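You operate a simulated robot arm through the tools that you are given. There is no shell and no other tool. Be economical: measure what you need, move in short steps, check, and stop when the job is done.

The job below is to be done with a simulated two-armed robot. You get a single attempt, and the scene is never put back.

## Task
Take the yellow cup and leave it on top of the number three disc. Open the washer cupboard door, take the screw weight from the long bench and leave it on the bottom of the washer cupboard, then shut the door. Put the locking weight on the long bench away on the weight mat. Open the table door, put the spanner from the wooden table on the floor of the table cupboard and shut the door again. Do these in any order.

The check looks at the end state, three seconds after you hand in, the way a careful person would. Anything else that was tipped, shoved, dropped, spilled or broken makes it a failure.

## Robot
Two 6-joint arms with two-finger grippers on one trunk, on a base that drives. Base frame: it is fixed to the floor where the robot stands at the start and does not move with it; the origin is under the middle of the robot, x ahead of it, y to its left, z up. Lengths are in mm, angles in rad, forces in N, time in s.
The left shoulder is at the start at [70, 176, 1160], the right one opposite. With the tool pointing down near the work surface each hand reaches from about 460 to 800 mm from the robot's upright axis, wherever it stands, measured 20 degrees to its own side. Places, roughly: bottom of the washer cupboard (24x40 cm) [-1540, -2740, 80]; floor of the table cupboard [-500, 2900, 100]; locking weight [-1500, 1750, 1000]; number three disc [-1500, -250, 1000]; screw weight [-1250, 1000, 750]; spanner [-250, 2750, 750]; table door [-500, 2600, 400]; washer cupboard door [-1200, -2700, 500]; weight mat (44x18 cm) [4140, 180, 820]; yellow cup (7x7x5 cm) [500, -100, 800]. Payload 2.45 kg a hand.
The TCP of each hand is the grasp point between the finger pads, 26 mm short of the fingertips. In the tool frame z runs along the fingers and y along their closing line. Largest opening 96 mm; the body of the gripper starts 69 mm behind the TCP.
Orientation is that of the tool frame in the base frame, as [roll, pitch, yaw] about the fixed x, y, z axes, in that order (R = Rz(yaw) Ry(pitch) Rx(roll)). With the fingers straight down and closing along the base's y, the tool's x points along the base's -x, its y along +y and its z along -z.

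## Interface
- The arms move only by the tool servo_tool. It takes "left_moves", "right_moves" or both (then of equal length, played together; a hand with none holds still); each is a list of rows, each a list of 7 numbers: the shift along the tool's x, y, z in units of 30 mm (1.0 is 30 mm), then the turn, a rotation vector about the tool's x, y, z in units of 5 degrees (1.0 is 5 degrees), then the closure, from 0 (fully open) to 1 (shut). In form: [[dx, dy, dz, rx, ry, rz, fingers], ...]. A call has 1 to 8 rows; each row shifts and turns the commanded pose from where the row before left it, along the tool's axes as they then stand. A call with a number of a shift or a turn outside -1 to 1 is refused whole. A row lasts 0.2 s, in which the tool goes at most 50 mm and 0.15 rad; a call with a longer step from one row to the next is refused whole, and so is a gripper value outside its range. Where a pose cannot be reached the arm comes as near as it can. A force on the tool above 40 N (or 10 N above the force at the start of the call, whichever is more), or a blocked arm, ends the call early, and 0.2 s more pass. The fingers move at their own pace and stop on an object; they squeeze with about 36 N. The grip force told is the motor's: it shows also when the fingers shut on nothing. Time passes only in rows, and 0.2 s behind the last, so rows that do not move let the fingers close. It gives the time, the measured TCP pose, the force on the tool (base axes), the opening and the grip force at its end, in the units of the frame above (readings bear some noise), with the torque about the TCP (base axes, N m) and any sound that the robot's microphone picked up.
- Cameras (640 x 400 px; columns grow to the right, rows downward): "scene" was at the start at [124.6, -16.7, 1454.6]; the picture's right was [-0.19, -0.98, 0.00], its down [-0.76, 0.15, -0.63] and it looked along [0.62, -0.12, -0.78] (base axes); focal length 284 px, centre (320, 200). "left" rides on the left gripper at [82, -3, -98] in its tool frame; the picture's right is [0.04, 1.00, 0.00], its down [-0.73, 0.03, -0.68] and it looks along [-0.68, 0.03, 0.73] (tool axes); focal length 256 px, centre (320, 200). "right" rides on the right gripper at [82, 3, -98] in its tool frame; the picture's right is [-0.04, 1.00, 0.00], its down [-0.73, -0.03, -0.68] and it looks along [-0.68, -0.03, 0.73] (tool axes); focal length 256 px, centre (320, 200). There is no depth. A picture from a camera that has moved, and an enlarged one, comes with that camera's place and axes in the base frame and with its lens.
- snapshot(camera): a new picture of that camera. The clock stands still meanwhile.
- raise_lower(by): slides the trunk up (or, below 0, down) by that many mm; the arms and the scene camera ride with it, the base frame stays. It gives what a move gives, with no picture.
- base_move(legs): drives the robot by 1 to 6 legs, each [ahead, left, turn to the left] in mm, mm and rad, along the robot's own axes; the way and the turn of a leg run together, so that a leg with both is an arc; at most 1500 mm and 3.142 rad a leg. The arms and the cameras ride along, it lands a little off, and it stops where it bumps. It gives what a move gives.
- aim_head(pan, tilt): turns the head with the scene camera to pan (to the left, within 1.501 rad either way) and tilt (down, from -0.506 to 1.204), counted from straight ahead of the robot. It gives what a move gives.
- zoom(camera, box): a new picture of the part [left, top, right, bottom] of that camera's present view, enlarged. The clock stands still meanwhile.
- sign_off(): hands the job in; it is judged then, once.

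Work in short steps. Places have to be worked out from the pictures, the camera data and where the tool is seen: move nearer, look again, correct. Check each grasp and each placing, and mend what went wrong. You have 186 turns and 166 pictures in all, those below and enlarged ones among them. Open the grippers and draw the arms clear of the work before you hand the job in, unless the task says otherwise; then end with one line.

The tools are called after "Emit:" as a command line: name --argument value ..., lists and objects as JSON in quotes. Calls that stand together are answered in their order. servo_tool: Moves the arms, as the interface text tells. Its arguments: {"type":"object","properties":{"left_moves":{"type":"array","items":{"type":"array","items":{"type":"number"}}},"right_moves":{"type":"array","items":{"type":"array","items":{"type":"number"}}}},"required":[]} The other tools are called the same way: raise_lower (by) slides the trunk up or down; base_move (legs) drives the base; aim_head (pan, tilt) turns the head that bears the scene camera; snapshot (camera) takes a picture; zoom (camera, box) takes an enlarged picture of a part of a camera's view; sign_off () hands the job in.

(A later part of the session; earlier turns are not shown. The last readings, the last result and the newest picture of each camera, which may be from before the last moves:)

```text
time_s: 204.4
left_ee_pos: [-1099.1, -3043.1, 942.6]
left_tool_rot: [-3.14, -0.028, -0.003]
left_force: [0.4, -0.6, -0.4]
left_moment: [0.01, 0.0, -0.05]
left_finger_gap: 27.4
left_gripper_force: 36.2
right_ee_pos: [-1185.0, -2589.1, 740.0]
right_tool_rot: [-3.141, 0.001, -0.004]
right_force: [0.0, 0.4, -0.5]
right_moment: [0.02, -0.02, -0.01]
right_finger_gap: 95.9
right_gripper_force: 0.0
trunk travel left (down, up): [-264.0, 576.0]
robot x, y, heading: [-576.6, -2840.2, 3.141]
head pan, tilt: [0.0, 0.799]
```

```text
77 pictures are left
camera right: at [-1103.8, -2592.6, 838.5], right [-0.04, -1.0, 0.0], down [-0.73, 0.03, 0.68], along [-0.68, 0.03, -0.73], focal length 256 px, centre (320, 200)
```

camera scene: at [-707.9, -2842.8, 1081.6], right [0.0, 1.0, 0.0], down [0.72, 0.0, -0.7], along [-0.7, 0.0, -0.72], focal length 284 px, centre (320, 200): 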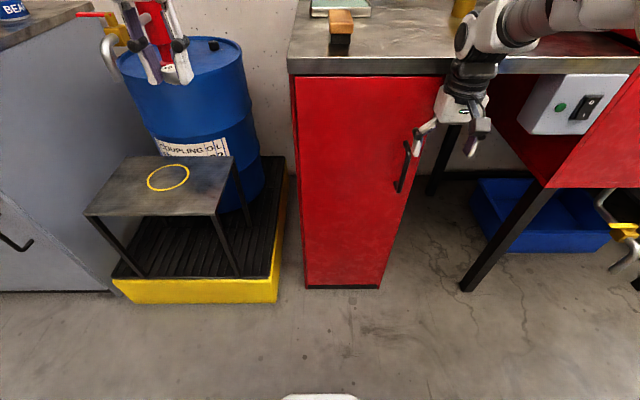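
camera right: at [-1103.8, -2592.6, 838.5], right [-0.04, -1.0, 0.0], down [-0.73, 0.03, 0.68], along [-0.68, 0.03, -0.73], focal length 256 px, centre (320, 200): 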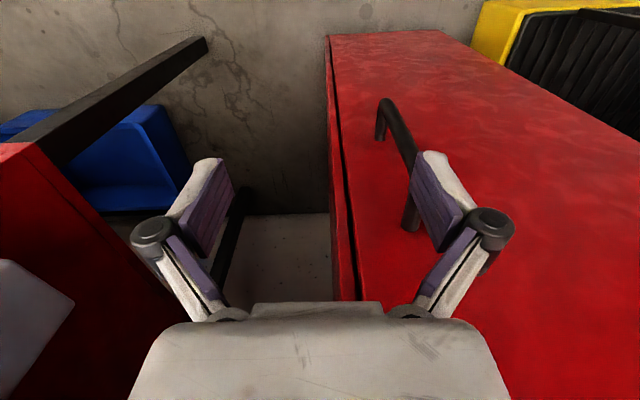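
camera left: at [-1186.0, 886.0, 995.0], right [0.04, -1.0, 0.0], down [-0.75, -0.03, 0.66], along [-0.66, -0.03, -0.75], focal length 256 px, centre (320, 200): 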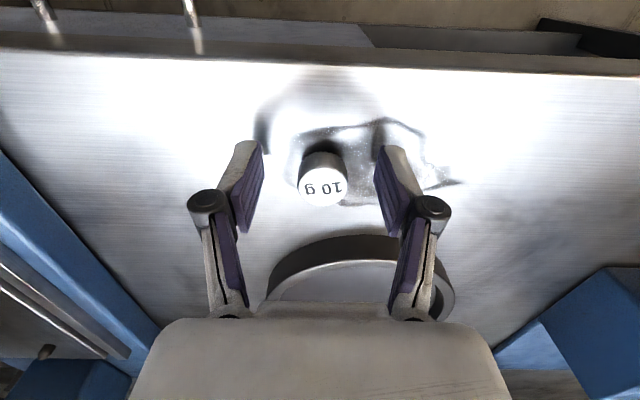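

Handle bar is near x=-1215, y=-2652, z 590–735. I back the right hand off 90 mm, tilt the fingers 40° forward, and half-close.

Emit:
servo_tool --right_moves '[[1, 0, 0, 0, 0, 0, 0], [1, 0, 0, 0, 0, 0, 0.2], [1, 0, 0, 0, 0, 0, 0.3], [0, 0.3, 0, 0, -1, 0, 0.3], [0, 0.3, 0, 0, -1, 0, 0.3], [0, 0.3, 0, 0, -1, 0, 0.3], [0, 0.3, 0, 0, -1, 0, 0.3], [0, 0.3, 0, 0, -1, 0, 0.3]]'

Emit:
servo_tool --right_moves '[[0, 0.3, 0, 0, -1, 0, 0.3], [0, 0.2, 0, 0, -1, 0, 0.3], [0, 0.1, 0, 0, -1, 0, 0.3]]'

Emit:
snapshot --camera "right"

Emit:
zoom --camera "scene" --box '[360, 60, 520, 220]'

```text
time_s: 206.2
left_ee_pos: [-1097.2, -3042.9, 942.0]
left_tool_rot: [-3.137, -0.028, -0.004]
left_force: [0.1, -0.6, -0.3]
left_moment: [0.02, -0.03, 0.01]
left_finger_gap: 27.5
left_gripper_force: 36.0
right_ee_pos: [-1095.0, -2634.8, 738.5]
right_tool_rot: [-3.139, 0.437, -0.001]
right_force: [0.6, 0.4, -0.6]
right_moment: [0.01, 0.01, -0.01]
right_finger_gap: 67.1
right_gripper_force: 0.0
trunk travel left (down, up): [-264.0, 576.0]
robot x, y, heading: [-572.4, -2841.4, 3.139]
head pan, tilt: [0.0, 0.799]
```

```text
time_s: 207.0
left_ee_pos: [-1096.1, -3041.6, 942.8]
left_tool_rot: [-3.14, -0.028, -0.003]
left_force: [-1.1, 0.4, 0.1]
left_moment: [-0.01, -0.01, 0.02]
left_finger_gap: 27.5
left_gripper_force: 35.9
right_ee_pos: [-1094.0, -2653.6, 739.6]
right_tool_rot: [-3.139, 0.698, -0.003]
right_force: [-0.2, 1.6, 0.4]
right_moment: [0.01, 0.0, 0.02]
right_finger_gap: 67.5
right_gripper_force: 0.1
trunk travel left (down, up): [-264.0, 576.0]
robot x, y, heading: [-575.8, -2842.9, 3.139]
head pan, tilt: [0.0, 0.799]
```

```text
76 pictures are left
camera right: at [-969.8, -2656.0, 762.7], right [-0.03, -1.0, 0.02], down [-0.13, 0.03, 0.99], along [-0.99, 0.03, -0.13], focal length 256 px, centre (320, 200)
```

right: 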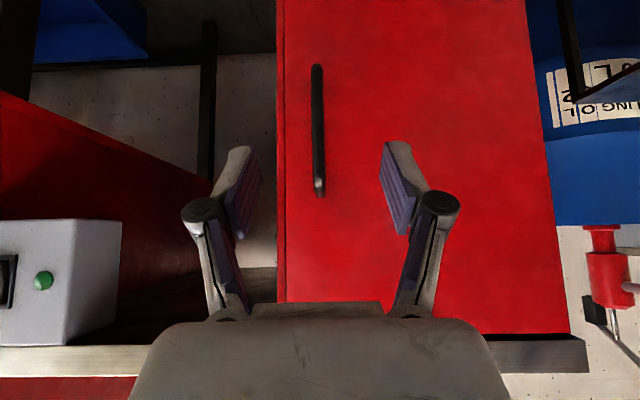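

```text
2.50 times, centred on (440, 140) of scene
camera zoom: at [-707.9, -2843.1, 1081.6], right [0.0, 1.0, 0.0], down [0.72, 0.0, -0.7], along [-0.7, 0.0, -0.72], focal length 709 px, centre (20, 350)
```

zoom: 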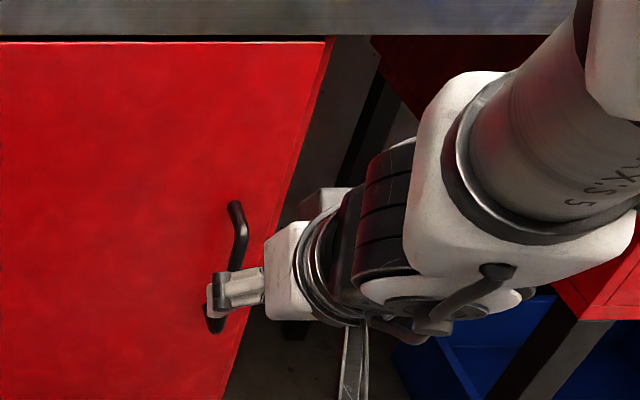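

The bar is centred near y=-2647. I advance with the fingers straddling it, stopping short to look.

Emit:
servo_tool --right_moves '[[-0.32, -0.06, 0.79, 0, 0, 0, 0.3], [-0.32, -0.06, 0.79, 0, 0, 0, 0.3], [-0.32, -0.06, 0.79, 0, 0, 0, 0.3], [-0.32, -0.06, 0.79, 0, 0, 0, 0.3]]'

Emit:
snapshot --camera "right"

Emit:
zoom --camera "scene" --box '[360, 100, 460, 200]'

```text
time_s: 208.0
left_ee_pos: [-1098.7, -3041.5, 941.8]
left_tool_rot: [-3.139, -0.027, -0.004]
left_force: [-0.2, -0.3, 0.0]
left_moment: [-0.03, 0.0, -0.01]
left_finger_gap: 27.5
left_gripper_force: 35.9
right_ee_pos: [-1183.3, -2645.9, 691.7]
right_tool_rot: [3.14, 0.697, -0.002]
right_force: [0.9, -0.3, -0.3]
right_moment: [0.0, 0.0, -0.01]
right_finger_gap: 67.1
right_gripper_force: 0.1
trunk travel left (down, up): [-264.0, 576.0]
robot x, y, heading: [-574.2, -2839.6, 3.141]
head pan, tilt: [0.0, 0.799]
```

```text
74 pictures are left
camera right: at [-1058.9, -2649.3, 715.8], right [-0.03, -1.0, 0.03], down [-0.13, 0.03, 0.99], along [-0.99, 0.03, -0.13], focal length 256 px, centre (320, 200)
```

right: 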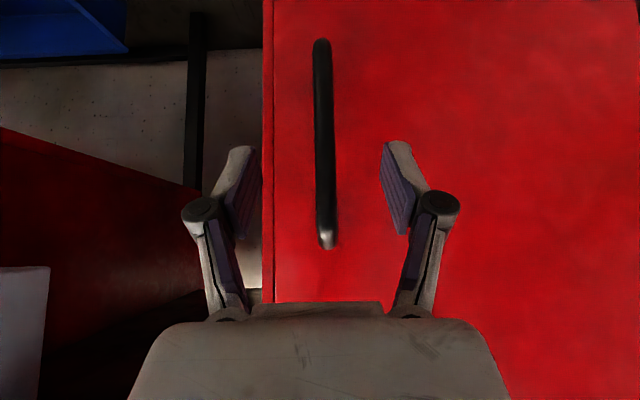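

```text
4.00 times, centred on (410, 150) of scene
camera zoom: at [-708.5, -2842.7, 1081.5], right [0.0, 1.0, 0.0], down [0.72, 0.0, -0.7], along [-0.7, 0.0, -0.72], focal length 1134 px, centre (-40, 400)
```

zoom: 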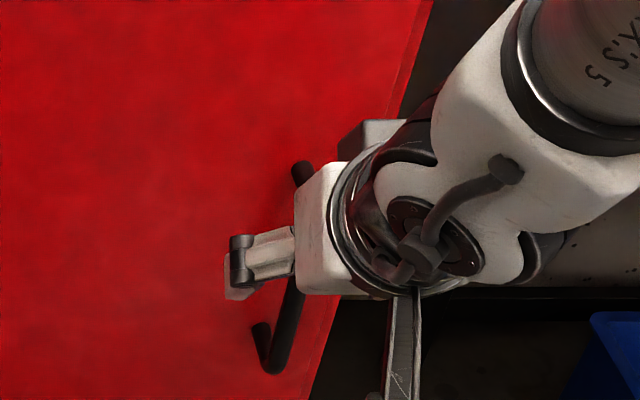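

The bar is at x≈-1198, now between the fingers. I advance 25 mm along the fingers and close.

Emit:
servo_tool --right_moves '[[0, 0.05, 0.5, 0, 0, 0, 0.3], [0, 0, 0.33, 0, 0, 0, 0.3], [0, 0, 0, 0, 0, 0, 0.6], [0, 0, 0, 0, 0, 0, 1], [0, 0, 0, 0, 0, 0, 1], [0, 0, 0, 0, 0, 0, 1]]'

Emit:
snapshot --camera "right"

```text
time_s: 209.4
left_ee_pos: [-1098.0, -3044.5, 942.0]
left_tool_rot: [-3.138, -0.028, -0.003]
left_force: [-0.2, -0.2, -0.4]
left_moment: [-0.01, 0.01, 0.01]
left_finger_gap: 27.7
left_gripper_force: 36.3
right_ee_pos: [-1201.3, -2649.5, 673.6]
right_tool_rot: [-3.138, 0.698, 0.001]
right_force: [0.3, -12.3, -1.5]
right_moment: [-0.25, 0.21, -0.02]
right_finger_gap: 10.8
right_gripper_force: 37.4
trunk travel left (down, up): [-264.0, 576.0]
robot x, y, heading: [-574.9, -2843.9, 3.145]
head pan, tilt: [0.0, 0.799]
```

```text
72 pictures are left
camera right: at [-1076.2, -2652.2, 696.3], right [-0.03, -1.0, 0.02], down [-0.13, 0.03, 0.99], along [-0.99, 0.03, -0.13], focal length 256 px, centre (320, 200)
```

right: 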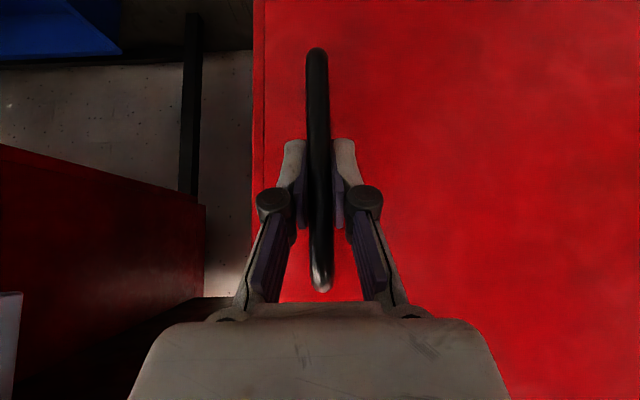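

The handle is gripped (10.8 mm bar). I swing the door open along its arc, yawing the tool with it, first 20°.

Emit:
servo_tool --right_moves '[[0.553, 0.138, -0.463, 0.643, 0, 0.766, 1], [0.553, 0.138, -0.463, 0.643, 0, 0.766, 1], [0.553, 0.138, -0.463, 0.643, 0, 0.766, 1], [0.553, 0.138, -0.463, 0.643, 0, 0.766, 1]]'

Emit:
snapshot --camera "scene"

```text
time_s: 210.0
left_ee_pos: [-1099.2, -3045.7, 942.4]
left_tool_rot: [-3.142, -0.029, -0.001]
left_force: [0.3, 0.0, -0.3]
left_moment: [-0.04, 0.03, 0.05]
left_finger_gap: 27.4
left_gripper_force: 36.2
right_ee_pos: [-1167.9, -2656.5, 672.6]
right_tool_rot: [3.103, 0.696, -0.181]
right_force: [-5.8, -17.7, -5.5]
right_moment: [1.19, -0.34, 0.1]
right_finger_gap: 11.3
right_gripper_force: 38.7
trunk travel left (down, up): [-264.0, 576.0]
robot x, y, heading: [-576.8, -2841.2, -3.137]
head pan, tilt: [0.0, 0.799]
stopped in row 2 (right hand): the force on the tool passed its limit at 49 N (the readings are from after the stop); the commanded pose is now the measured one
```

```text
71 pictures are left
camera scene: at [-709.8, -2844.4, 1081.3], right [0.0, 1.0, 0.0], down [0.72, 0.0, -0.7], along [-0.7, 0.0, -0.72], focal length 284 px, centre (320, 200)
```

scene: 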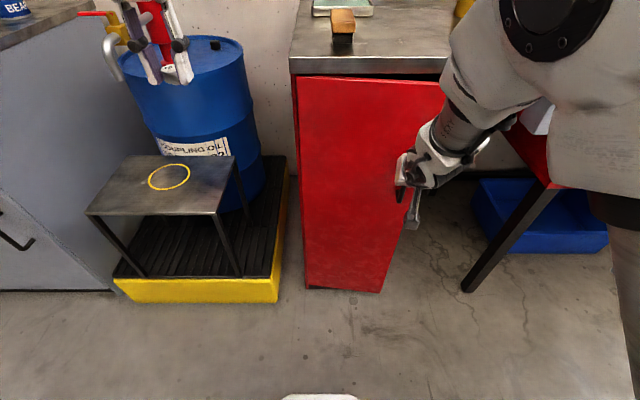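

The door has started to open (about 34 mm at the handle); the stop was from dynamics. I continue with half-size steps.

Emit:
servo_tool --right_moves '[[0, 0.1, 0, 0, 0, 0, 1], [0.277, 0.07, -0.232, 0.32, 0, 0.383, 1], [0.277, 0.07, -0.232, 0.32, 0, 0.383, 1], [0.277, 0.07, -0.232, 0.32, 0, 0.383, 1], [0.277, 0.07, -0.232, 0.32, 0, 0.383, 1], [0.277, 0.07, -0.232, 0.32, 0, 0.383, 1]]'

```text
time_s: 210.7
left_ee_pos: [-1099.1, -3046.7, 941.7]
left_tool_rot: [-3.138, -0.03, 0.002]
left_force: [-1.3, -0.6, -0.3]
left_moment: [-0.01, -0.04, 0.04]
left_finger_gap: 27.5
left_gripper_force: 36.1
right_ee_pos: [-1163.7, -2659.3, 672.6]
right_tool_rot: [3.037, 0.676, -0.283]
right_force: [-7.9, -20.2, -10.7]
right_moment: [1.53, 0.2, -0.07]
right_finger_gap: 13.9
right_gripper_force: 39.5
right hand out of reach, approached as far as the arm can: row 3
trunk travel left (down, up): [-264.0, 576.0]
robot x, y, heading: [-577.5, -2842.8, -3.135]
head pan, tilt: [0.0, 0.799]
stopped in row 3 (right hand): the force on the tool passed its limit at 48 N (the readings are from after the stop); the commanded pose is now the measured one
```

The arm is cramped at this reach, so I pull with the base instead: back 50 mm and 20 mm left, following the arc.

Emit:
base_move --legs '[[-50, 20, 0]]'

Emit:
snapshot --camera "scene"

```text
time_s: 211.6
left_ee_pos: [-1067.1, -3059.7, 943.1]
left_tool_rot: [-3.139, -0.032, 0.005]
left_force: [-0.8, 0.3, 0.0]
left_moment: [-0.03, -0.01, 0.01]
left_finger_gap: 27.5
left_gripper_force: 36.1
right_ee_pos: [-1134.8, -2672.8, 674.9]
right_tool_rot: [3.032, 0.681, -0.284]
right_force: [-4.5, -8.6, 0.5]
right_moment: [1.37, -0.9, 0.04]
right_finger_gap: 13.7
right_gripper_force: 39.9
trunk travel left (down, up): [-264.0, 576.0]
robot x, y, heading: [-550.8, -2851.9, -3.135]
head pan, tilt: [0.0, 0.799]
stopped in leg 1: the force on the tool passed its limit at 48 N (the readings are from after the stop); the commanded pose is now the measured one
```

```text
70 pictures are left
camera scene: at [-679.2, -2857.4, 1081.6], right [-0.01, 1.0, 0.0], down [0.72, 0.0, -0.7], along [-0.7, 0.0, -0.72], focal length 284 px, centre (320, 200)
```

scene: 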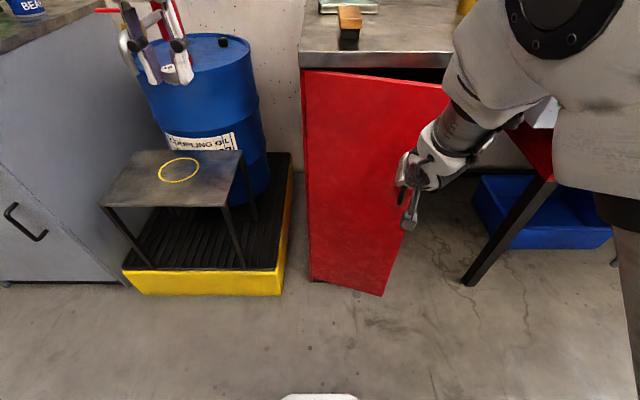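

It works: the door is about 17° open. I repeat the base pull.

Emit:
base_move --legs '[[-40, 22, 0]]'

Emit:
base_move --legs '[[-40, 27, 0]]'

Emit:
snapshot --camera "scene"

Emit:
snapshot --camera "right"

```text
time_s: 212.6
left_ee_pos: [-1027.8, -3083.7, 941.8]
left_tool_rot: [-3.137, -0.031, 0.008]
left_force: [-0.5, -0.9, -0.2]
left_moment: [0.0, -0.02, 0.01]
left_finger_gap: 27.3
left_gripper_force: 36.1
right_ee_pos: [-1097.4, -2695.8, 676.2]
right_tool_rot: [3.029, 0.686, -0.278]
right_force: [-5.7, -7.7, -5.5]
right_moment: [1.48, -0.33, -0.01]
right_finger_gap: 13.5
right_gripper_force: 39.3
trunk travel left (down, up): [-264.0, 576.0]
robot x, y, heading: [-510.7, -2873.3, -3.131]
head pan, tilt: [0.0, 0.799]
stopped in leg 1: the force on the tool passed its limit at 43 N (the readings are from after the stop); the commanded pose is now the measured one
```

```text
time_s: 213.5
left_ee_pos: [-1001.5, -3102.4, 941.6]
left_tool_rot: [-3.14, -0.033, 0.012]
left_force: [0.4, 0.2, 0.0]
left_moment: [-0.03, -0.01, 0.01]
left_finger_gap: 27.5
left_gripper_force: 35.8
right_ee_pos: [-1074.7, -2717.2, 676.7]
right_tool_rot: [3.021, 0.692, -0.276]
right_force: [-6.8, -7.1, -5.8]
right_moment: [1.42, -0.97, 0.0]
right_finger_gap: 13.7
right_gripper_force: 38.7
trunk travel left (down, up): [-264.0, 576.0]
robot x, y, heading: [-478.8, -2892.0, -3.134]
head pan, tilt: [0.0, 0.799]
stopped in leg 1: the force on the tool passed its limit at 46 N (the readings are from after the stop); the commanded pose is now the measured one
```

```text
69 pictures are left
camera scene: at [-615.1, -2898.2, 1081.4], right [-0.01, 1.0, 0.0], down [0.72, 0.01, -0.7], along [-0.7, -0.01, -0.72], focal length 284 px, centre (320, 200)
```

scene: 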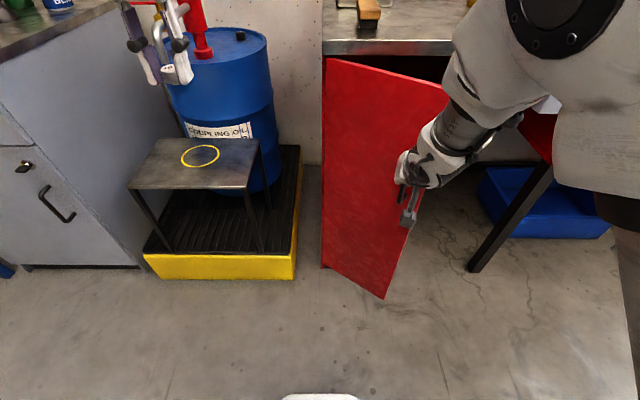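

```text
68 pictures are left
camera right: at [-952.4, -2743.1, 701.1], right [-0.23, -0.97, 0.12], down [-0.1, 0.14, 0.98], along [-0.97, 0.21, -0.13], focal length 256 px, centre (320, 200)
```

right: 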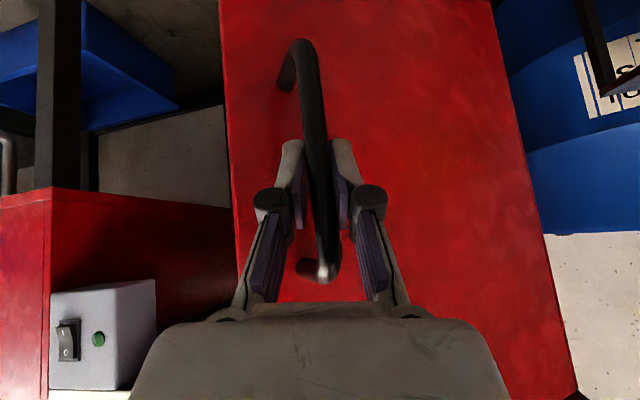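

The door is about 35° open and follows well. I keep pulling along the arc in small base steps.

Emit:
base_move --legs '[[-30, 27, 0]]'

Emit:
base_move --legs '[[-26, 31, 0]]'

Emit:
base_move --legs '[[-20, 35, 0]]'

Emit:
snapshot --camera "scene"

```text
time_s: 214.5
left_ee_pos: [-977.7, -3127.2, 941.9]
left_tool_rot: [-3.137, -0.032, 0.011]
left_force: [0.5, -0.7, -0.4]
left_moment: [-0.01, 0.0, -0.01]
left_finger_gap: 27.2
left_gripper_force: 36.0
right_ee_pos: [-1052.8, -2742.4, 679.0]
right_tool_rot: [3.017, 0.697, -0.272]
right_force: [-9.0, -7.4, -7.4]
right_moment: [1.54, -0.93, 0.01]
right_finger_gap: 13.8
right_gripper_force: 39.5
trunk travel left (down, up): [-264.0, 576.0]
robot x, y, heading: [-459.1, -2916.0, -3.126]
head pan, tilt: [0.0, 0.799]
stopped in leg 1: the force on the tool passed its limit at 46 N (the readings are from after the stop); the commanded pose is now the measured one
```

```text
time_s: 215.4
left_ee_pos: [-955.8, -3155.9, 941.6]
left_tool_rot: [-3.139, -0.033, 0.016]
left_force: [1.8, 0.3, -0.5]
left_moment: [0.0, -0.02, -0.03]
left_finger_gap: 27.6
left_gripper_force: 36.0
right_ee_pos: [-1033.1, -2770.8, 678.4]
right_tool_rot: [3.015, 0.702, -0.268]
right_force: [-11.8, -6.4, -9.7]
right_moment: [1.66, -0.84, 0.04]
right_finger_gap: 13.9
right_gripper_force: 39.3
trunk travel left (down, up): [-264.0, 576.0]
robot x, y, heading: [-439.5, -2944.6, -3.127]
head pan, tilt: [0.0, 0.799]
stopped in leg 1: the force on the tool passed its limit at 42 N (the readings are from after the stop); the commanded pose is now the measured one
```

```text
time_s: 216.3
left_ee_pos: [-936.0, -3191.5, 939.8]
left_tool_rot: [-3.135, -0.035, 0.014]
left_force: [-0.1, -0.1, -0.6]
left_moment: [0.04, 0.01, -0.04]
left_finger_gap: 27.5
left_gripper_force: 35.9
right_ee_pos: [-1014.0, -2807.3, 680.3]
right_tool_rot: [3.012, 0.709, -0.271]
right_force: [-36.9, -12.9, 1.4]
right_moment: [1.48, -0.29, -0.03]
right_finger_gap: 13.8
right_gripper_force: 40.4
trunk travel left (down, up): [-264.0, 576.0]
robot x, y, heading: [-418.0, -2978.0, -3.126]
head pan, tilt: [0.0, 0.799]
```

```text
67 pictures are left
camera scene: at [-551.1, -2985.0, 1081.2], right [-0.02, 1.0, 0.0], down [0.72, 0.01, -0.69], along [-0.69, -0.01, -0.72], focal length 284 px, centre (320, 200)
```

scene: 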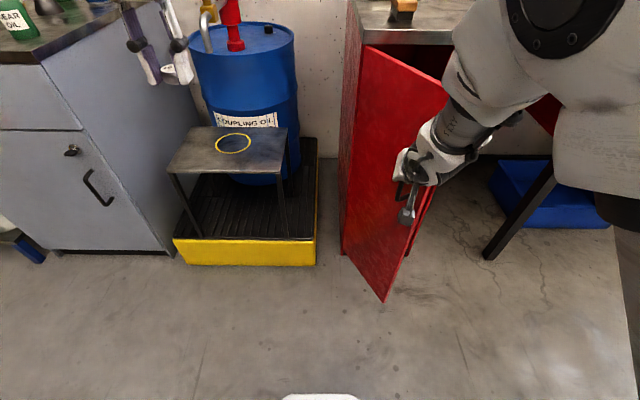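

About 60° open. Two more steps, now mostly sideways.

Emit:
base_move --legs '[[-4, 38, 0]]'

Emit:
base_move --legs '[[0, 40, 0]]'

Emit:
snapshot --camera "scene"

Emit:
snapshot --camera "right"

```text
time_s: 217.2
left_ee_pos: [-926.8, -3227.8, 943.4]
left_tool_rot: [-3.136, -0.03, 0.014]
left_force: [0.1, -1.2, 0.4]
left_moment: [0.0, 0.01, -0.01]
left_finger_gap: 27.3
left_gripper_force: 35.9
right_ee_pos: [-1006.3, -2843.7, 681.8]
right_tool_rot: [3.015, 0.703, -0.273]
right_force: [23.6, 2.7, -14.5]
right_moment: [1.63, -0.3, -0.04]
right_finger_gap: 14.0
right_gripper_force: 40.4
trunk travel left (down, up): [-264.0, 576.0]
robot x, y, heading: [-413.9, -3015.3, -3.128]
head pan, tilt: [0.0, 0.799]
```

```text
time_s: 218.1
left_ee_pos: [-926.7, -3268.8, 943.4]
left_tool_rot: [-3.137, -0.028, 0.014]
left_force: [-0.2, -1.0, -0.4]
left_moment: [0.09, 0.0, -0.03]
left_finger_gap: 27.4
left_gripper_force: 35.6
right_ee_pos: [-1003.5, -2883.5, 680.3]
right_tool_rot: [3.015, 0.703, -0.272]
right_force: [23.8, -1.0, -4.6]
right_moment: [1.26, -0.35, -0.04]
right_finger_gap: 14.1
right_gripper_force: 39.2
trunk travel left (down, up): [-264.0, 576.0]
robot x, y, heading: [-409.6, -3058.1, -3.128]
head pan, tilt: [0.0, 0.799]
```

```text
66 pictures are left
camera scene: at [-540.5, -3061.8, 1081.7], right [-0.02, 1.0, 0.0], down [0.72, 0.01, -0.7], along [-0.7, -0.01, -0.72], focal length 284 px, centre (320, 200)
```

scene: 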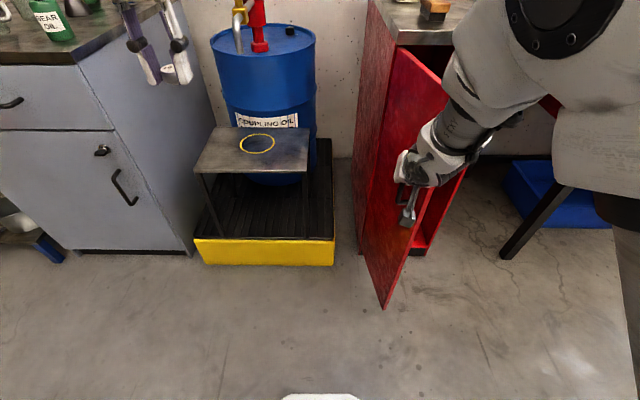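

```text
65 pictures are left
camera right: at [-881.6, -2908.4, 703.0], right [-0.22, -0.97, 0.12], down [-0.09, 0.14, 0.99], along [-0.97, 0.2, -0.12], focal length 256 px, centre (320, 200)
```

right: 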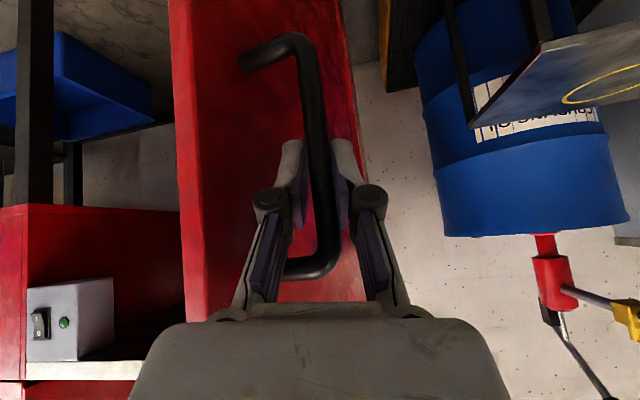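

About 78° open. Two more steps to pass 100°.

Emit:
base_move --legs '[[6, 45, 0]]'

Emit:
base_move --legs '[[16, 42, 0]]'

Emit:
snapshot --camera "scene"

```text
time_s: 218.9
left_ee_pos: [-930.9, -3314.2, 941.9]
left_tool_rot: [-3.135, -0.026, 0.014]
left_force: [-0.4, -0.8, -0.4]
left_moment: [0.03, -0.01, -0.02]
left_finger_gap: 27.8
left_gripper_force: 36.3
right_ee_pos: [-1009.7, -2928.7, 680.8]
right_tool_rot: [3.016, 0.702, -0.271]
right_force: [15.2, -3.0, 4.0]
right_moment: [1.02, -0.21, -0.05]
right_finger_gap: 13.7
right_gripper_force: 39.2
trunk travel left (down, up): [-264.0, 576.0]
robot x, y, heading: [-417.6, -3099.8, -3.13]
head pan, tilt: [0.0, 0.799]
```

```text
time_s: 219.8
left_ee_pos: [-939.7, -3333.8, 943.7]
left_tool_rot: [-3.136, -0.027, 0.01]
left_force: [-0.1, 1.2, -0.1]
left_moment: [-0.03, -0.01, -0.03]
left_finger_gap: 27.5
left_gripper_force: 36.0
right_ee_pos: [-1013.1, -2947.9, 680.4]
right_tool_rot: [3.025, 0.696, -0.273]
right_force: [8.3, -1.9, 11.8]
right_moment: [2.28, -1.24, -0.1]
right_finger_gap: 13.1
right_gripper_force: 38.8
trunk travel left (down, up): [-264.0, 576.0]
robot x, y, heading: [-424.3, -3122.0, -3.127]
head pan, tilt: [0.0, 0.799]
stopped in leg 1: the robot was blocked; the commanded pose is now the measured one
```

```text
64 pictures are left
camera scene: at [-552.9, -3127.6, 1081.8], right [-0.01, 1.0, 0.0], down [0.72, 0.01, -0.7], along [-0.7, -0.01, -0.72], focal length 284 px, centre (320, 200)
```

scene: 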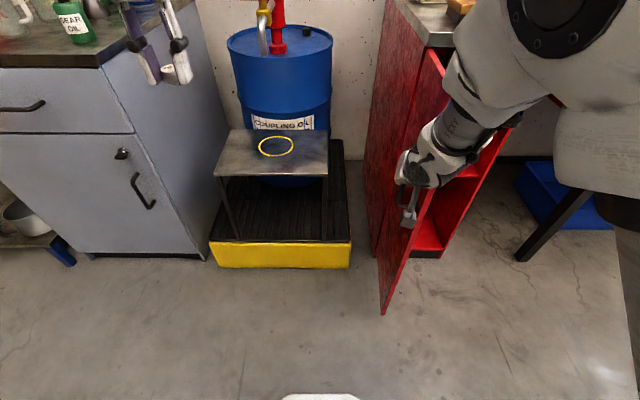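

The door is about 94° open and at its stop. There is an inner shelf near z≈520. I release the handle gently (small opening) and withdraw along the fingers.

Emit:
servo_tool --right_moves '[[0, 0, 0, 0, 0, 0, 0.75], [0, 0, 0, 0, 0, 0, 0.7], [0, 0, -0.7, 0, 0, 0, 0.7], [0, 0, -0.9, 0, 0, 0, 0.7], [0, 0, -0.9, 0, 0, 0, 0.7], [0, 0, -0.9, 0, 0, 0, 0.7]]'

Emit:
snapshot --camera "right"

Emit:
snapshot --camera "scene"

```text
time_s: 221.2
left_ee_pos: [-941.5, -3332.7, 942.7]
left_tool_rot: [-3.136, -0.029, 0.009]
left_force: [-0.6, 0.2, 0.6]
left_moment: [-0.01, -0.02, -0.01]
left_finger_gap: 27.5
left_gripper_force: 36.2
right_ee_pos: [-951.9, -2946.5, 737.9]
right_tool_rot: [2.975, 0.636, -0.316]
right_force: [0.2, 0.1, -0.2]
right_moment: [-0.03, -0.03, -0.01]
right_finger_gap: 28.8
right_gripper_force: 0.0
trunk travel left (down, up): [-264.0, 576.0]
robot x, y, heading: [-420.6, -3120.7, -3.129]
head pan, tilt: [0.0, 0.799]
```

```text
63 pictures are left
camera right: at [-830.3, -2972.5, 768.4], right [-0.24, -0.96, 0.16], down [-0.14, 0.19, 0.97], along [-0.96, 0.21, -0.18], focal length 256 px, centre (320, 200)
```

right: 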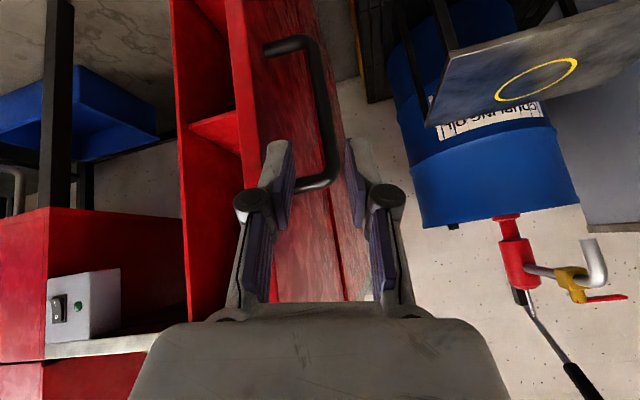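

```text
62 pictures are left
camera scene: at [-552.3, -3129.0, 1077.5], right [-0.05, 1.0, 0.0], down [0.75, 0.04, -0.66], along [-0.66, -0.03, -0.75], focal length 284 px, centre (320, 200)
```

scene: 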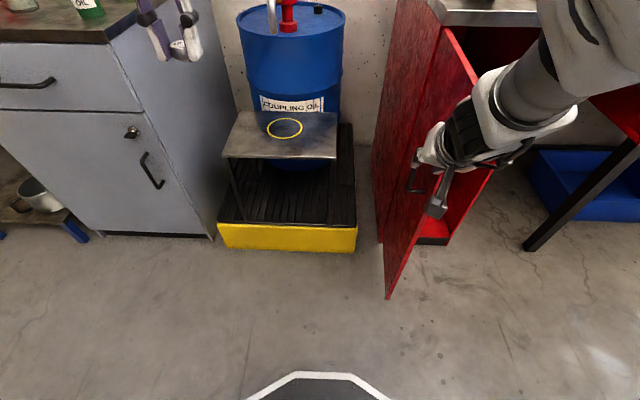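

Released cleanly. I untilt and raise the right hand above the door's top.

Emit:
servo_tool --right_moves '[[0, 0, -0.8, 0, 0.9, 0, 0.7], [0, 0, -0.8, 0, 0.9, 0, 0.7], [0, 0, -0.9, 0, 0.9, 0, 0.7], [0, 0, -1, 0, 0.9, 0, 0.7], [0, 0, -1, 0, 0.9, 0, 0.7], [0, 0, -1, 0, 0.9, 0, 0.7], [0, 0, -1, 0, 0.9, 0, 0.7], [0, 0, -1, 0, 0.9, 0, 0.7]]'

Emit:
aim_head --pan -0.4 --tilt 0.8

Emit:
snapshot --camera "scene"

```text
time_s: 223.0
left_ee_pos: [-940.7, -3332.0, 942.9]
left_tool_rot: [-3.139, -0.029, 0.01]
left_force: [0.7, 0.0, 0.0]
left_moment: [-0.02, -0.03, 0.0]
left_finger_gap: 28.0
left_gripper_force: 35.7
right_ee_pos: [-932.3, -2944.2, 915.2]
right_tool_rot: [3.047, 0.067, -0.206]
right_force: [1.0, 0.2, -0.1]
right_moment: [0.01, 0.02, -0.03]
right_finger_gap: 28.8
right_gripper_force: 0.0
right hand out of reach, approached as far as the arm can: row 1, 2, 3, 4, 5, 6
trunk travel left (down, up): [-264.0, 576.0]
robot x, y, heading: [-421.9, -3122.8, -3.13]
head pan, tilt: [0.0, 0.799]
```

```text
time_s: 223.9
left_ee_pos: [-941.6, -3333.1, 942.5]
left_tool_rot: [-3.139, -0.031, 0.011]
left_force: [0.1, 0.6, -0.2]
left_moment: [0.0, -0.01, -0.02]
left_finger_gap: 27.4
left_gripper_force: 35.9
right_ee_pos: [-932.6, -2943.7, 914.4]
right_tool_rot: [3.05, 0.069, -0.205]
right_force: [-0.9, -0.4, 0.2]
right_moment: [-0.01, 0.02, -0.01]
right_finger_gap: 28.7
right_gripper_force: 0.0
trunk travel left (down, up): [-264.0, 576.0]
robot x, y, heading: [-424.5, -3121.6, -3.123]
head pan, tilt: [-0.4, 0.799]
```

```text
61 pictures are left
camera scene: at [-548.8, -3094.9, 1081.6], right [0.38, 0.93, 0.0], down [0.66, -0.27, -0.7], along [-0.65, 0.26, -0.72], focal length 284 px, centre (320, 200)
```

scene: 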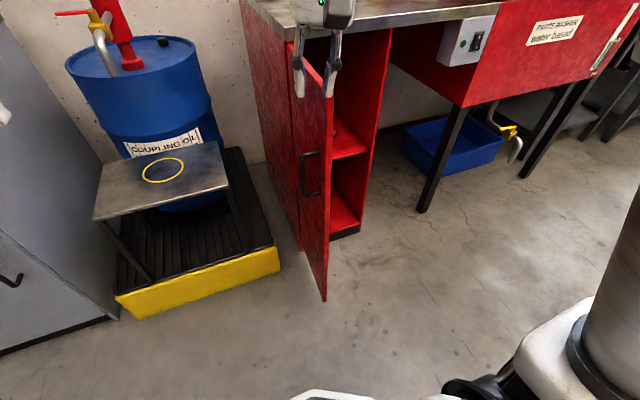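

I raise the trunk 100 mm so both hands clear the door and counter, then drive around to the right side of the open door.

Emit:
raise_lower --by 120

Emit:
base_move --legs '[[90, 0, 0], [0, -700, 0], [0, 0, 0.26]]'

Emit:
aim_head --pan 0.1 --tilt 0.8

Emit:
snapshot --camera "scene"

```text
time_s: 225.4
left_ee_pos: [-941.3, -3331.5, 1063.2]
left_tool_rot: [-3.138, -0.029, 0.01]
left_force: [-0.7, 0.6, -0.5]
left_moment: [0.02, -0.03, 0.0]
left_finger_gap: 27.4
left_gripper_force: 35.1
right_ee_pos: [-933.5, -2943.8, 1034.9]
right_tool_rot: [3.048, 0.07, -0.205]
right_force: [0.2, -0.9, 0.3]
right_moment: [0.0, 0.0, 0.02]
right_finger_gap: 28.7
right_gripper_force: 0.0
trunk travel left (down, up): [-384.0, 456.0]
robot x, y, heading: [-422.6, -3123.4, -3.131]
head pan, tilt: [-0.4, 0.799]
```

```text
time_s: 230.8
left_ee_pos: [-962.6, -2752.6, 1063.8]
left_tool_rot: [-3.138, -0.029, 0.265]
left_force: [1.0, -0.2, 0.0]
left_moment: [0.04, -0.02, 0.01]
left_finger_gap: 27.5
left_gripper_force: 36.1
right_ee_pos: [-1052.9, -2374.7, 1033.4]
right_tool_rot: [3.05, 0.07, 0.049]
right_force: [0.3, -0.5, 0.8]
right_moment: [0.01, 0.06, -0.03]
right_finger_gap: 29.0
right_gripper_force: 0.0
trunk travel left (down, up): [-384.0, 456.0]
robot x, y, heading: [-515.0, -2416.3, -2.877]
head pan, tilt: [-0.4, 0.799]
```

```text
time_s: 231.8
left_ee_pos: [-963.8, -2752.1, 1062.5]
left_tool_rot: [-3.138, -0.031, 0.266]
left_force: [-1.2, -0.3, -0.6]
left_moment: [-0.01, 0.02, -0.03]
left_finger_gap: 27.5
left_gripper_force: 35.9
right_ee_pos: [-1053.6, -2375.8, 1034.5]
right_tool_rot: [3.05, 0.07, 0.049]
right_force: [0.4, 0.2, 0.9]
right_moment: [0.04, -0.04, 0.04]
right_finger_gap: 29.1
right_gripper_force: 0.0
trunk travel left (down, up): [-384.0, 456.0]
robot x, y, heading: [-514.0, -2418.2, -2.875]
head pan, tilt: [0.099, 0.799]
```

```text
60 pictures are left
camera scene: at [-640.1, -2462.9, 1201.6], right [-0.36, 0.93, 0.0], down [0.67, 0.26, -0.7], along [-0.65, -0.25, -0.72], focal length 284 px, centre (320, 200)
```

scene: 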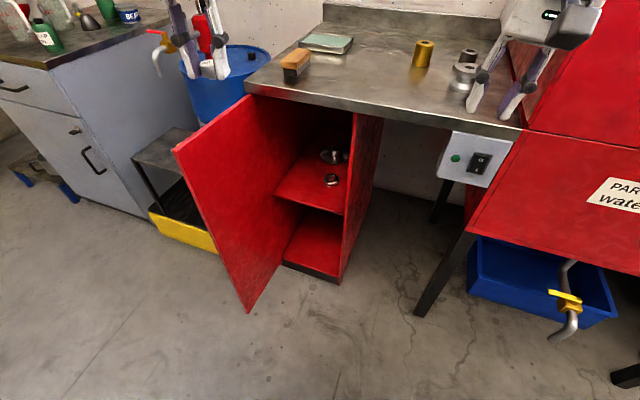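

I can see inside: floor z≈80 from x≈-1240 inward, shelf at z≈490. I raise the right hand out of the way, lower the trunk fully, then position the base.

Emit:
servo_tool --right_moves '[[0, 0, -1, 0, 0, 0, 0.7], [0, 0, -1, 0, 0, 0, 0.7], [0, 0, -1, 0, 0, 0, 0.7], [0, 0, -1, 0, 0, 0, 0.7], [0, 0, -1, 0, 0, 0, 0.7], [0, 0, -1, 0, 0, 0, 0.7], [0, 0, -1, 0, 0, 0, 0.7], [0, 0, -1, 0, 0, 0, 0.7]]'

Emit:
raise_lower --by -375

Emit:
servo_tool --left_moves '[[0, 0, 0.7, 0, -1, 0, 1], [0, 0, 0.7, 0, -1, 0, 1], [0, 0, 0.7, 0, -1, 0, 1], [0, 0, 0.7, 0, -1, 0, 1], [0.4, 0, 0.6, 0, -1, 0, 1], [0.6, 0, 0.5, 0, -1, 0, 1], [0.7, 0, 0.5, 0, -1, 0, 1], [0.8, 0, 0.5, 0, -1, 0, 1]]'

Emit:
snapshot --camera "scene"

```text
time_s: 233.6
left_ee_pos: [-963.9, -2751.8, 1062.4]
left_tool_rot: [-3.138, -0.03, 0.265]
left_force: [0.4, -0.1, -0.3]
left_moment: [0.01, 0.03, -0.04]
left_finger_gap: 27.6
left_gripper_force: 36.4
right_ee_pos: [-1027.0, -2348.0, 1231.6]
right_tool_rot: [3.048, 0.071, 0.049]
right_force: [-0.5, -0.6, 0.1]
right_moment: [0.0, -0.03, 0.03]
right_finger_gap: 29.0
right_gripper_force: 0.1
right hand out of reach, approached as far as the arm can: row 7, 8
trunk travel left (down, up): [-384.0, 456.0]
robot x, y, heading: [-519.1, -2418.0, -2.879]
head pan, tilt: [0.099, 0.799]
```

```text
time_s: 237.2
left_ee_pos: [-963.9, -2752.8, 688.5]
left_tool_rot: [-3.138, -0.027, 0.264]
left_force: [0.1, 0.3, -0.4]
left_moment: [-0.02, -0.02, 0.0]
left_finger_gap: 27.5
left_gripper_force: 35.8
right_ee_pos: [-1026.6, -2347.9, 856.5]
right_tool_rot: [3.046, 0.073, 0.049]
right_force: [0.2, -0.2, -0.5]
right_moment: [-0.03, 0.02, 0.03]
right_finger_gap: 29.1
right_gripper_force: 0.0
trunk travel left (down, up): [-9.0, 831.0]
robot x, y, heading: [-515.9, -2417.1, -2.873]
head pan, tilt: [0.099, 0.799]
```

```text
time_s: 239.0
left_ee_pos: [-964.8, -2751.5, 504.2]
left_tool_rot: [-3.134, 0.654, 0.266]
left_force: [0.1, -0.2, 0.1]
left_moment: [0.01, 0.03, -0.01]
left_finger_gap: 27.5
left_gripper_force: 35.6
left hand out of reach, approached as far as the arm can: row 4, 5, 6, 7, 8
right_ee_pos: [-1027.1, -2348.3, 856.6]
right_tool_rot: [3.047, 0.071, 0.047]
right_force: [0.3, 0.1, 0.2]
right_moment: [0.01, -0.02, 0.02]
right_finger_gap: 28.9
right_gripper_force: 0.1
trunk travel left (down, up): [-9.0, 831.0]
robot x, y, heading: [-516.5, -2415.1, -2.875]
head pan, tilt: [0.099, 0.799]
```

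```text
59 pictures are left
camera scene: at [-640.0, -2462.9, 826.6], right [-0.36, 0.93, 0.0], down [0.67, 0.26, -0.7], along [-0.65, -0.25, -0.72], focal length 284 px, centre (320, 200)
```

scene: 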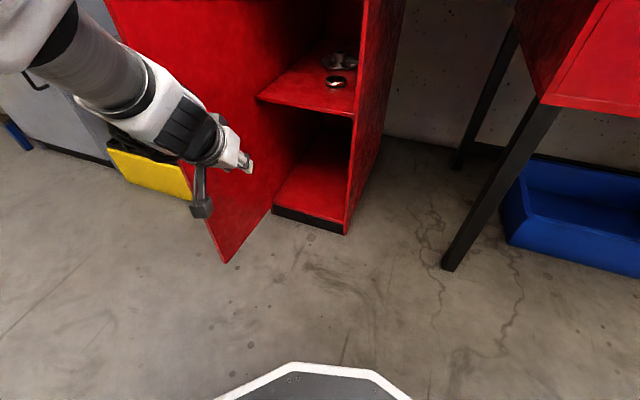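

The left hand is tilted 38° at (-965, -2752, 504). I bring the base closer, then extend the hand low into the compartment.

Emit:
base_move --legs '[[0, -120, 0], [100, 0, 0]]'

Emit:
snapshot --camera "left"

Emit:
snapshot --camera "scene"

```text
time_s: 241.0
left_ee_pos: [-1093.6, -2662.7, 506.0]
left_tool_rot: [-3.131, 0.654, 0.268]
left_force: [0.6, 0.1, -0.3]
left_moment: [0.02, -0.03, -0.02]
left_finger_gap: 27.6
left_gripper_force: 36.1
right_ee_pos: [-1155.8, -2257.6, 856.6]
right_tool_rot: [3.048, 0.072, 0.048]
right_force: [-0.3, -0.4, 0.2]
right_moment: [0.01, 0.02, -0.02]
right_finger_gap: 29.0
right_gripper_force: 0.1
trunk travel left (down, up): [-9.0, 831.0]
robot x, y, heading: [-645.5, -2328.0, -2.871]
head pan, tilt: [0.099, 0.799]
```

```text
58 pictures are left
camera left: at [-974.1, -2626.3, 533.0], right [0.29, -0.96, -0.03], down [-0.15, -0.08, 0.98], along [-0.95, -0.28, -0.17], focal length 256 px, centre (320, 200)
```

left: 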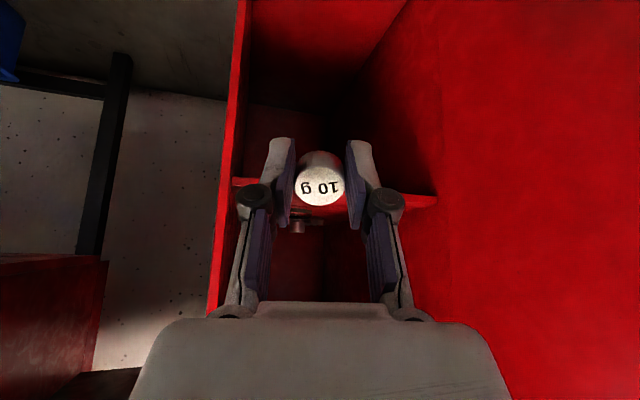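

```text
57 pictures are left
camera scene: at [-768.9, -2372.8, 826.5], right [-0.36, 0.93, 0.0], down [0.67, 0.26, -0.7], along [-0.65, -0.25, -0.72], focal length 284 px, centre (320, 200)
```

scene: 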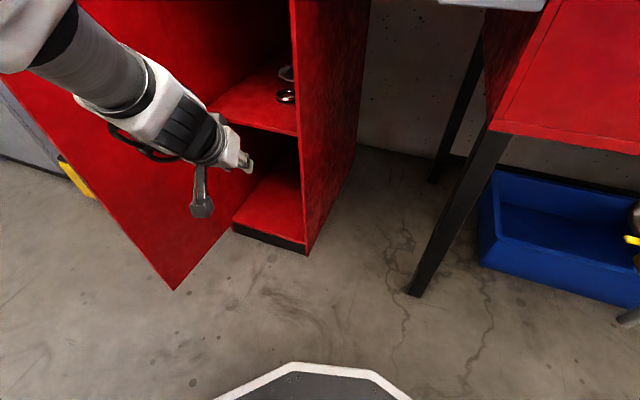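

Now straight down in front of the cupboard to z≈190.

Emit:
servo_tool --left_moves '[[0.766, 0, 1, 0, 0, 0, 1], [0.766, 0, 1, 0, 0, 0, 1], [0.766, 0, 1, 0, 0, 0, 1], [0.766, 0, 1, 0, 0, 0, 1], [0.766, 0, 1, 0, 0, 0, 1], [0.766, 0, 1, 0, 0, 0, 1], [0.766, 0, 1, 0, 0, 0, 1], [0.766, 0, 1, 0, 0, 0, 1]]'

Emit:
snapshot --camera "left"

Emit:
snapshot --camera "scene"

```text
time_s: 242.8
left_ee_pos: [-1126.1, -2635.9, 321.3]
left_tool_rot: [-3.026, 0.631, 0.369]
left_force: [0.5, 0.1, -0.4]
left_moment: [0.0, -0.03, -0.03]
left_finger_gap: 27.5
left_gripper_force: 36.2
left hand out of reach, approached as far as the arm can: row 4, 5, 6, 7, 8
right_ee_pos: [-1156.4, -2257.9, 855.5]
right_tool_rot: [3.048, 0.071, 0.046]
right_force: [0.4, 0.4, 0.0]
right_moment: [-0.01, 0.0, -0.01]
right_finger_gap: 28.8
right_gripper_force: 0.1
trunk travel left (down, up): [-9.0, 831.0]
robot x, y, heading: [-646.1, -2329.1, -2.872]
head pan, tilt: [0.099, 0.799]
```

```text
56 pictures are left
camera left: at [-1007.0, -2599.9, 352.9], right [0.33, -0.94, -0.12], down [-0.14, -0.17, 0.97], along [-0.93, -0.3, -0.19], focal length 256 px, centre (320, 200)
```

left: 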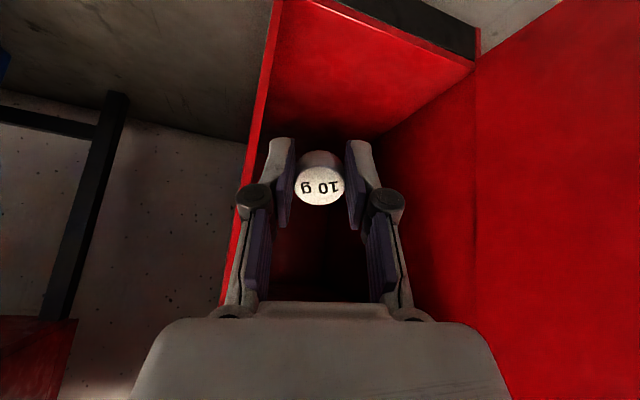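

```text
55 pictures are left
camera scene: at [-769.0, -2372.9, 826.5], right [-0.36, 0.93, 0.0], down [0.67, 0.26, -0.7], along [-0.65, -0.25, -0.72], focal length 284 px, centre (320, 200)
```

scene: 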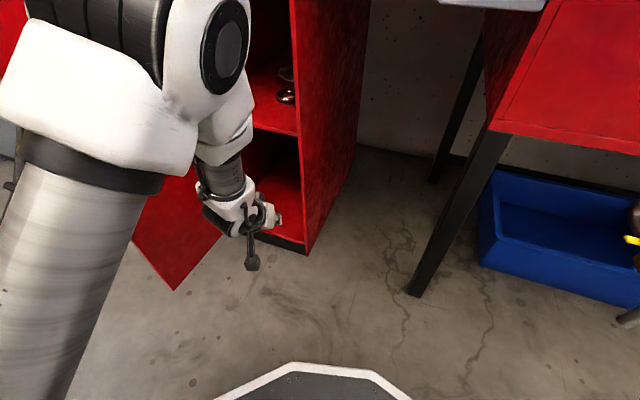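

The close-in pose was beyond the arm's inner reach, so the hand stopped higher. I extend forward about 110 mm, where the pose becomes reachable, and check.

Emit:
servo_tool --left_moves '[[-0.6, 0, 0.46, 0, 0, 0, 1], [-0.6, 0, 0.46, 0, 0, 0, 1], [-0.6, 0, 0.46, 0, 0, 0, 1], [-0.6, 0, 0.46, 0, 0, 0, 1], [-0.6, 0, 0.46, 0, 0, 0, 1]]'

Emit:
snapshot --camera "left"

Emit:
snapshot --camera "scene"

```text
time_s: 244.0
left_ee_pos: [-1236.0, -2647.8, 331.0]
left_tool_rot: [-3.13, 0.652, 0.264]
left_force: [-0.2, 0.2, -0.3]
left_moment: [0.03, 0.0, 0.0]
left_finger_gap: 27.7
left_gripper_force: 35.6
left hand out of reach, approached as far as the arm can: row 1, 2
right_ee_pos: [-1155.9, -2258.1, 856.3]
right_tool_rot: [3.047, 0.071, 0.046]
right_force: [-0.5, 0.2, 0.9]
right_moment: [-0.02, -0.01, 0.01]
right_finger_gap: 28.9
right_gripper_force: 0.2
trunk travel left (down, up): [-9.0, 831.0]
robot x, y, heading: [-644.4, -2329.6, -2.871]
head pan, tilt: [0.099, 0.799]
```

```text
54 pictures are left
camera left: at [-1115.4, -2613.7, 360.0], right [0.29, -0.96, -0.03], down [-0.16, -0.08, 0.98], along [-0.95, -0.28, -0.17], focal length 256 px, centre (320, 200)
```

left: 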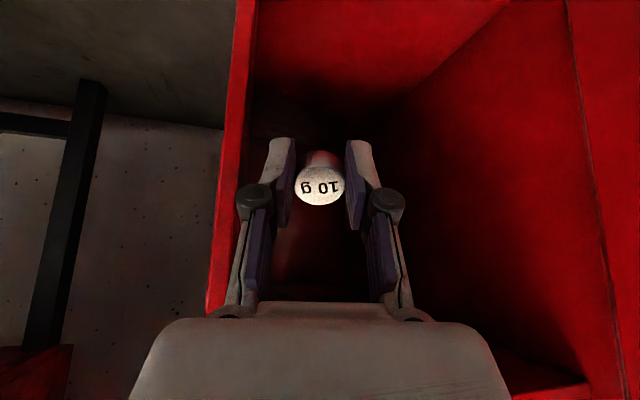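

```text
53 pictures are left
camera scene: at [-768.8, -2372.8, 826.6], right [-0.36, 0.93, 0.0], down [0.67, 0.26, -0.7], along [-0.65, -0.25, -0.72], focal length 284 px, centre (320, 200)
```

scene: 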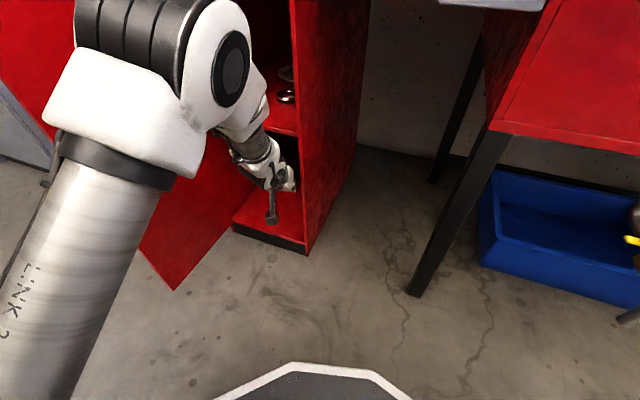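

Now well posed at (-1236, -2648, 331). I shift 46 mm to the left to centre in the opening and go down 120 mm.

Emit:
servo_tool --left_moves '[[0, 0.75, 0, 0, 0, 0, 1], [0, 0.78, 0, 0, 0, 0, 1], [0.608, 0, 0.794, 0, 0, 0, 1], [0.608, 0, 0.794, 0, 0, 0, 1], [0.608, 0, 0.794, 0, 0, 0, 1], [0.608, 0, 0.794, 0, 0, 0, 1]]'

Emit:
snapshot --camera "left"

```text
time_s: 245.4
left_ee_pos: [-1263.1, -2696.4, 270.8]
left_tool_rot: [-3.083, 0.638, 0.266]
left_force: [0.0, 0.5, 0.3]
left_moment: [0.03, 0.01, 0.02]
left_finger_gap: 27.8
left_gripper_force: 36.1
left hand out of reach, approached as far as the arm can: row 1, 2, 3, 4, 5, 6
right_ee_pos: [-1156.1, -2259.2, 856.5]
right_tool_rot: [3.048, 0.072, 0.045]
right_force: [-0.2, -0.6, 0.2]
right_moment: [0.01, 0.0, -0.06]
right_finger_gap: 28.5
right_gripper_force: 0.0
trunk travel left (down, up): [-9.0, 831.0]
robot x, y, heading: [-646.7, -2324.9, -2.875]
head pan, tilt: [0.099, 0.799]
```

```text
52 pictures are left
camera left: at [-1142.0, -2666.3, 301.5], right [0.26, -0.96, -0.07], down [-0.16, -0.11, 0.98], along [-0.95, -0.24, -0.19], focal length 256 px, centre (320, 200)
```

left: 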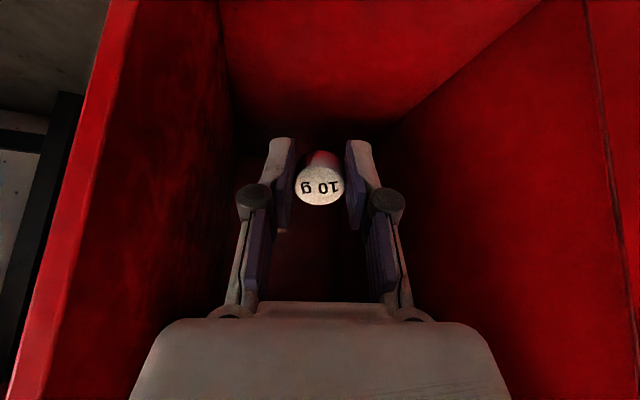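

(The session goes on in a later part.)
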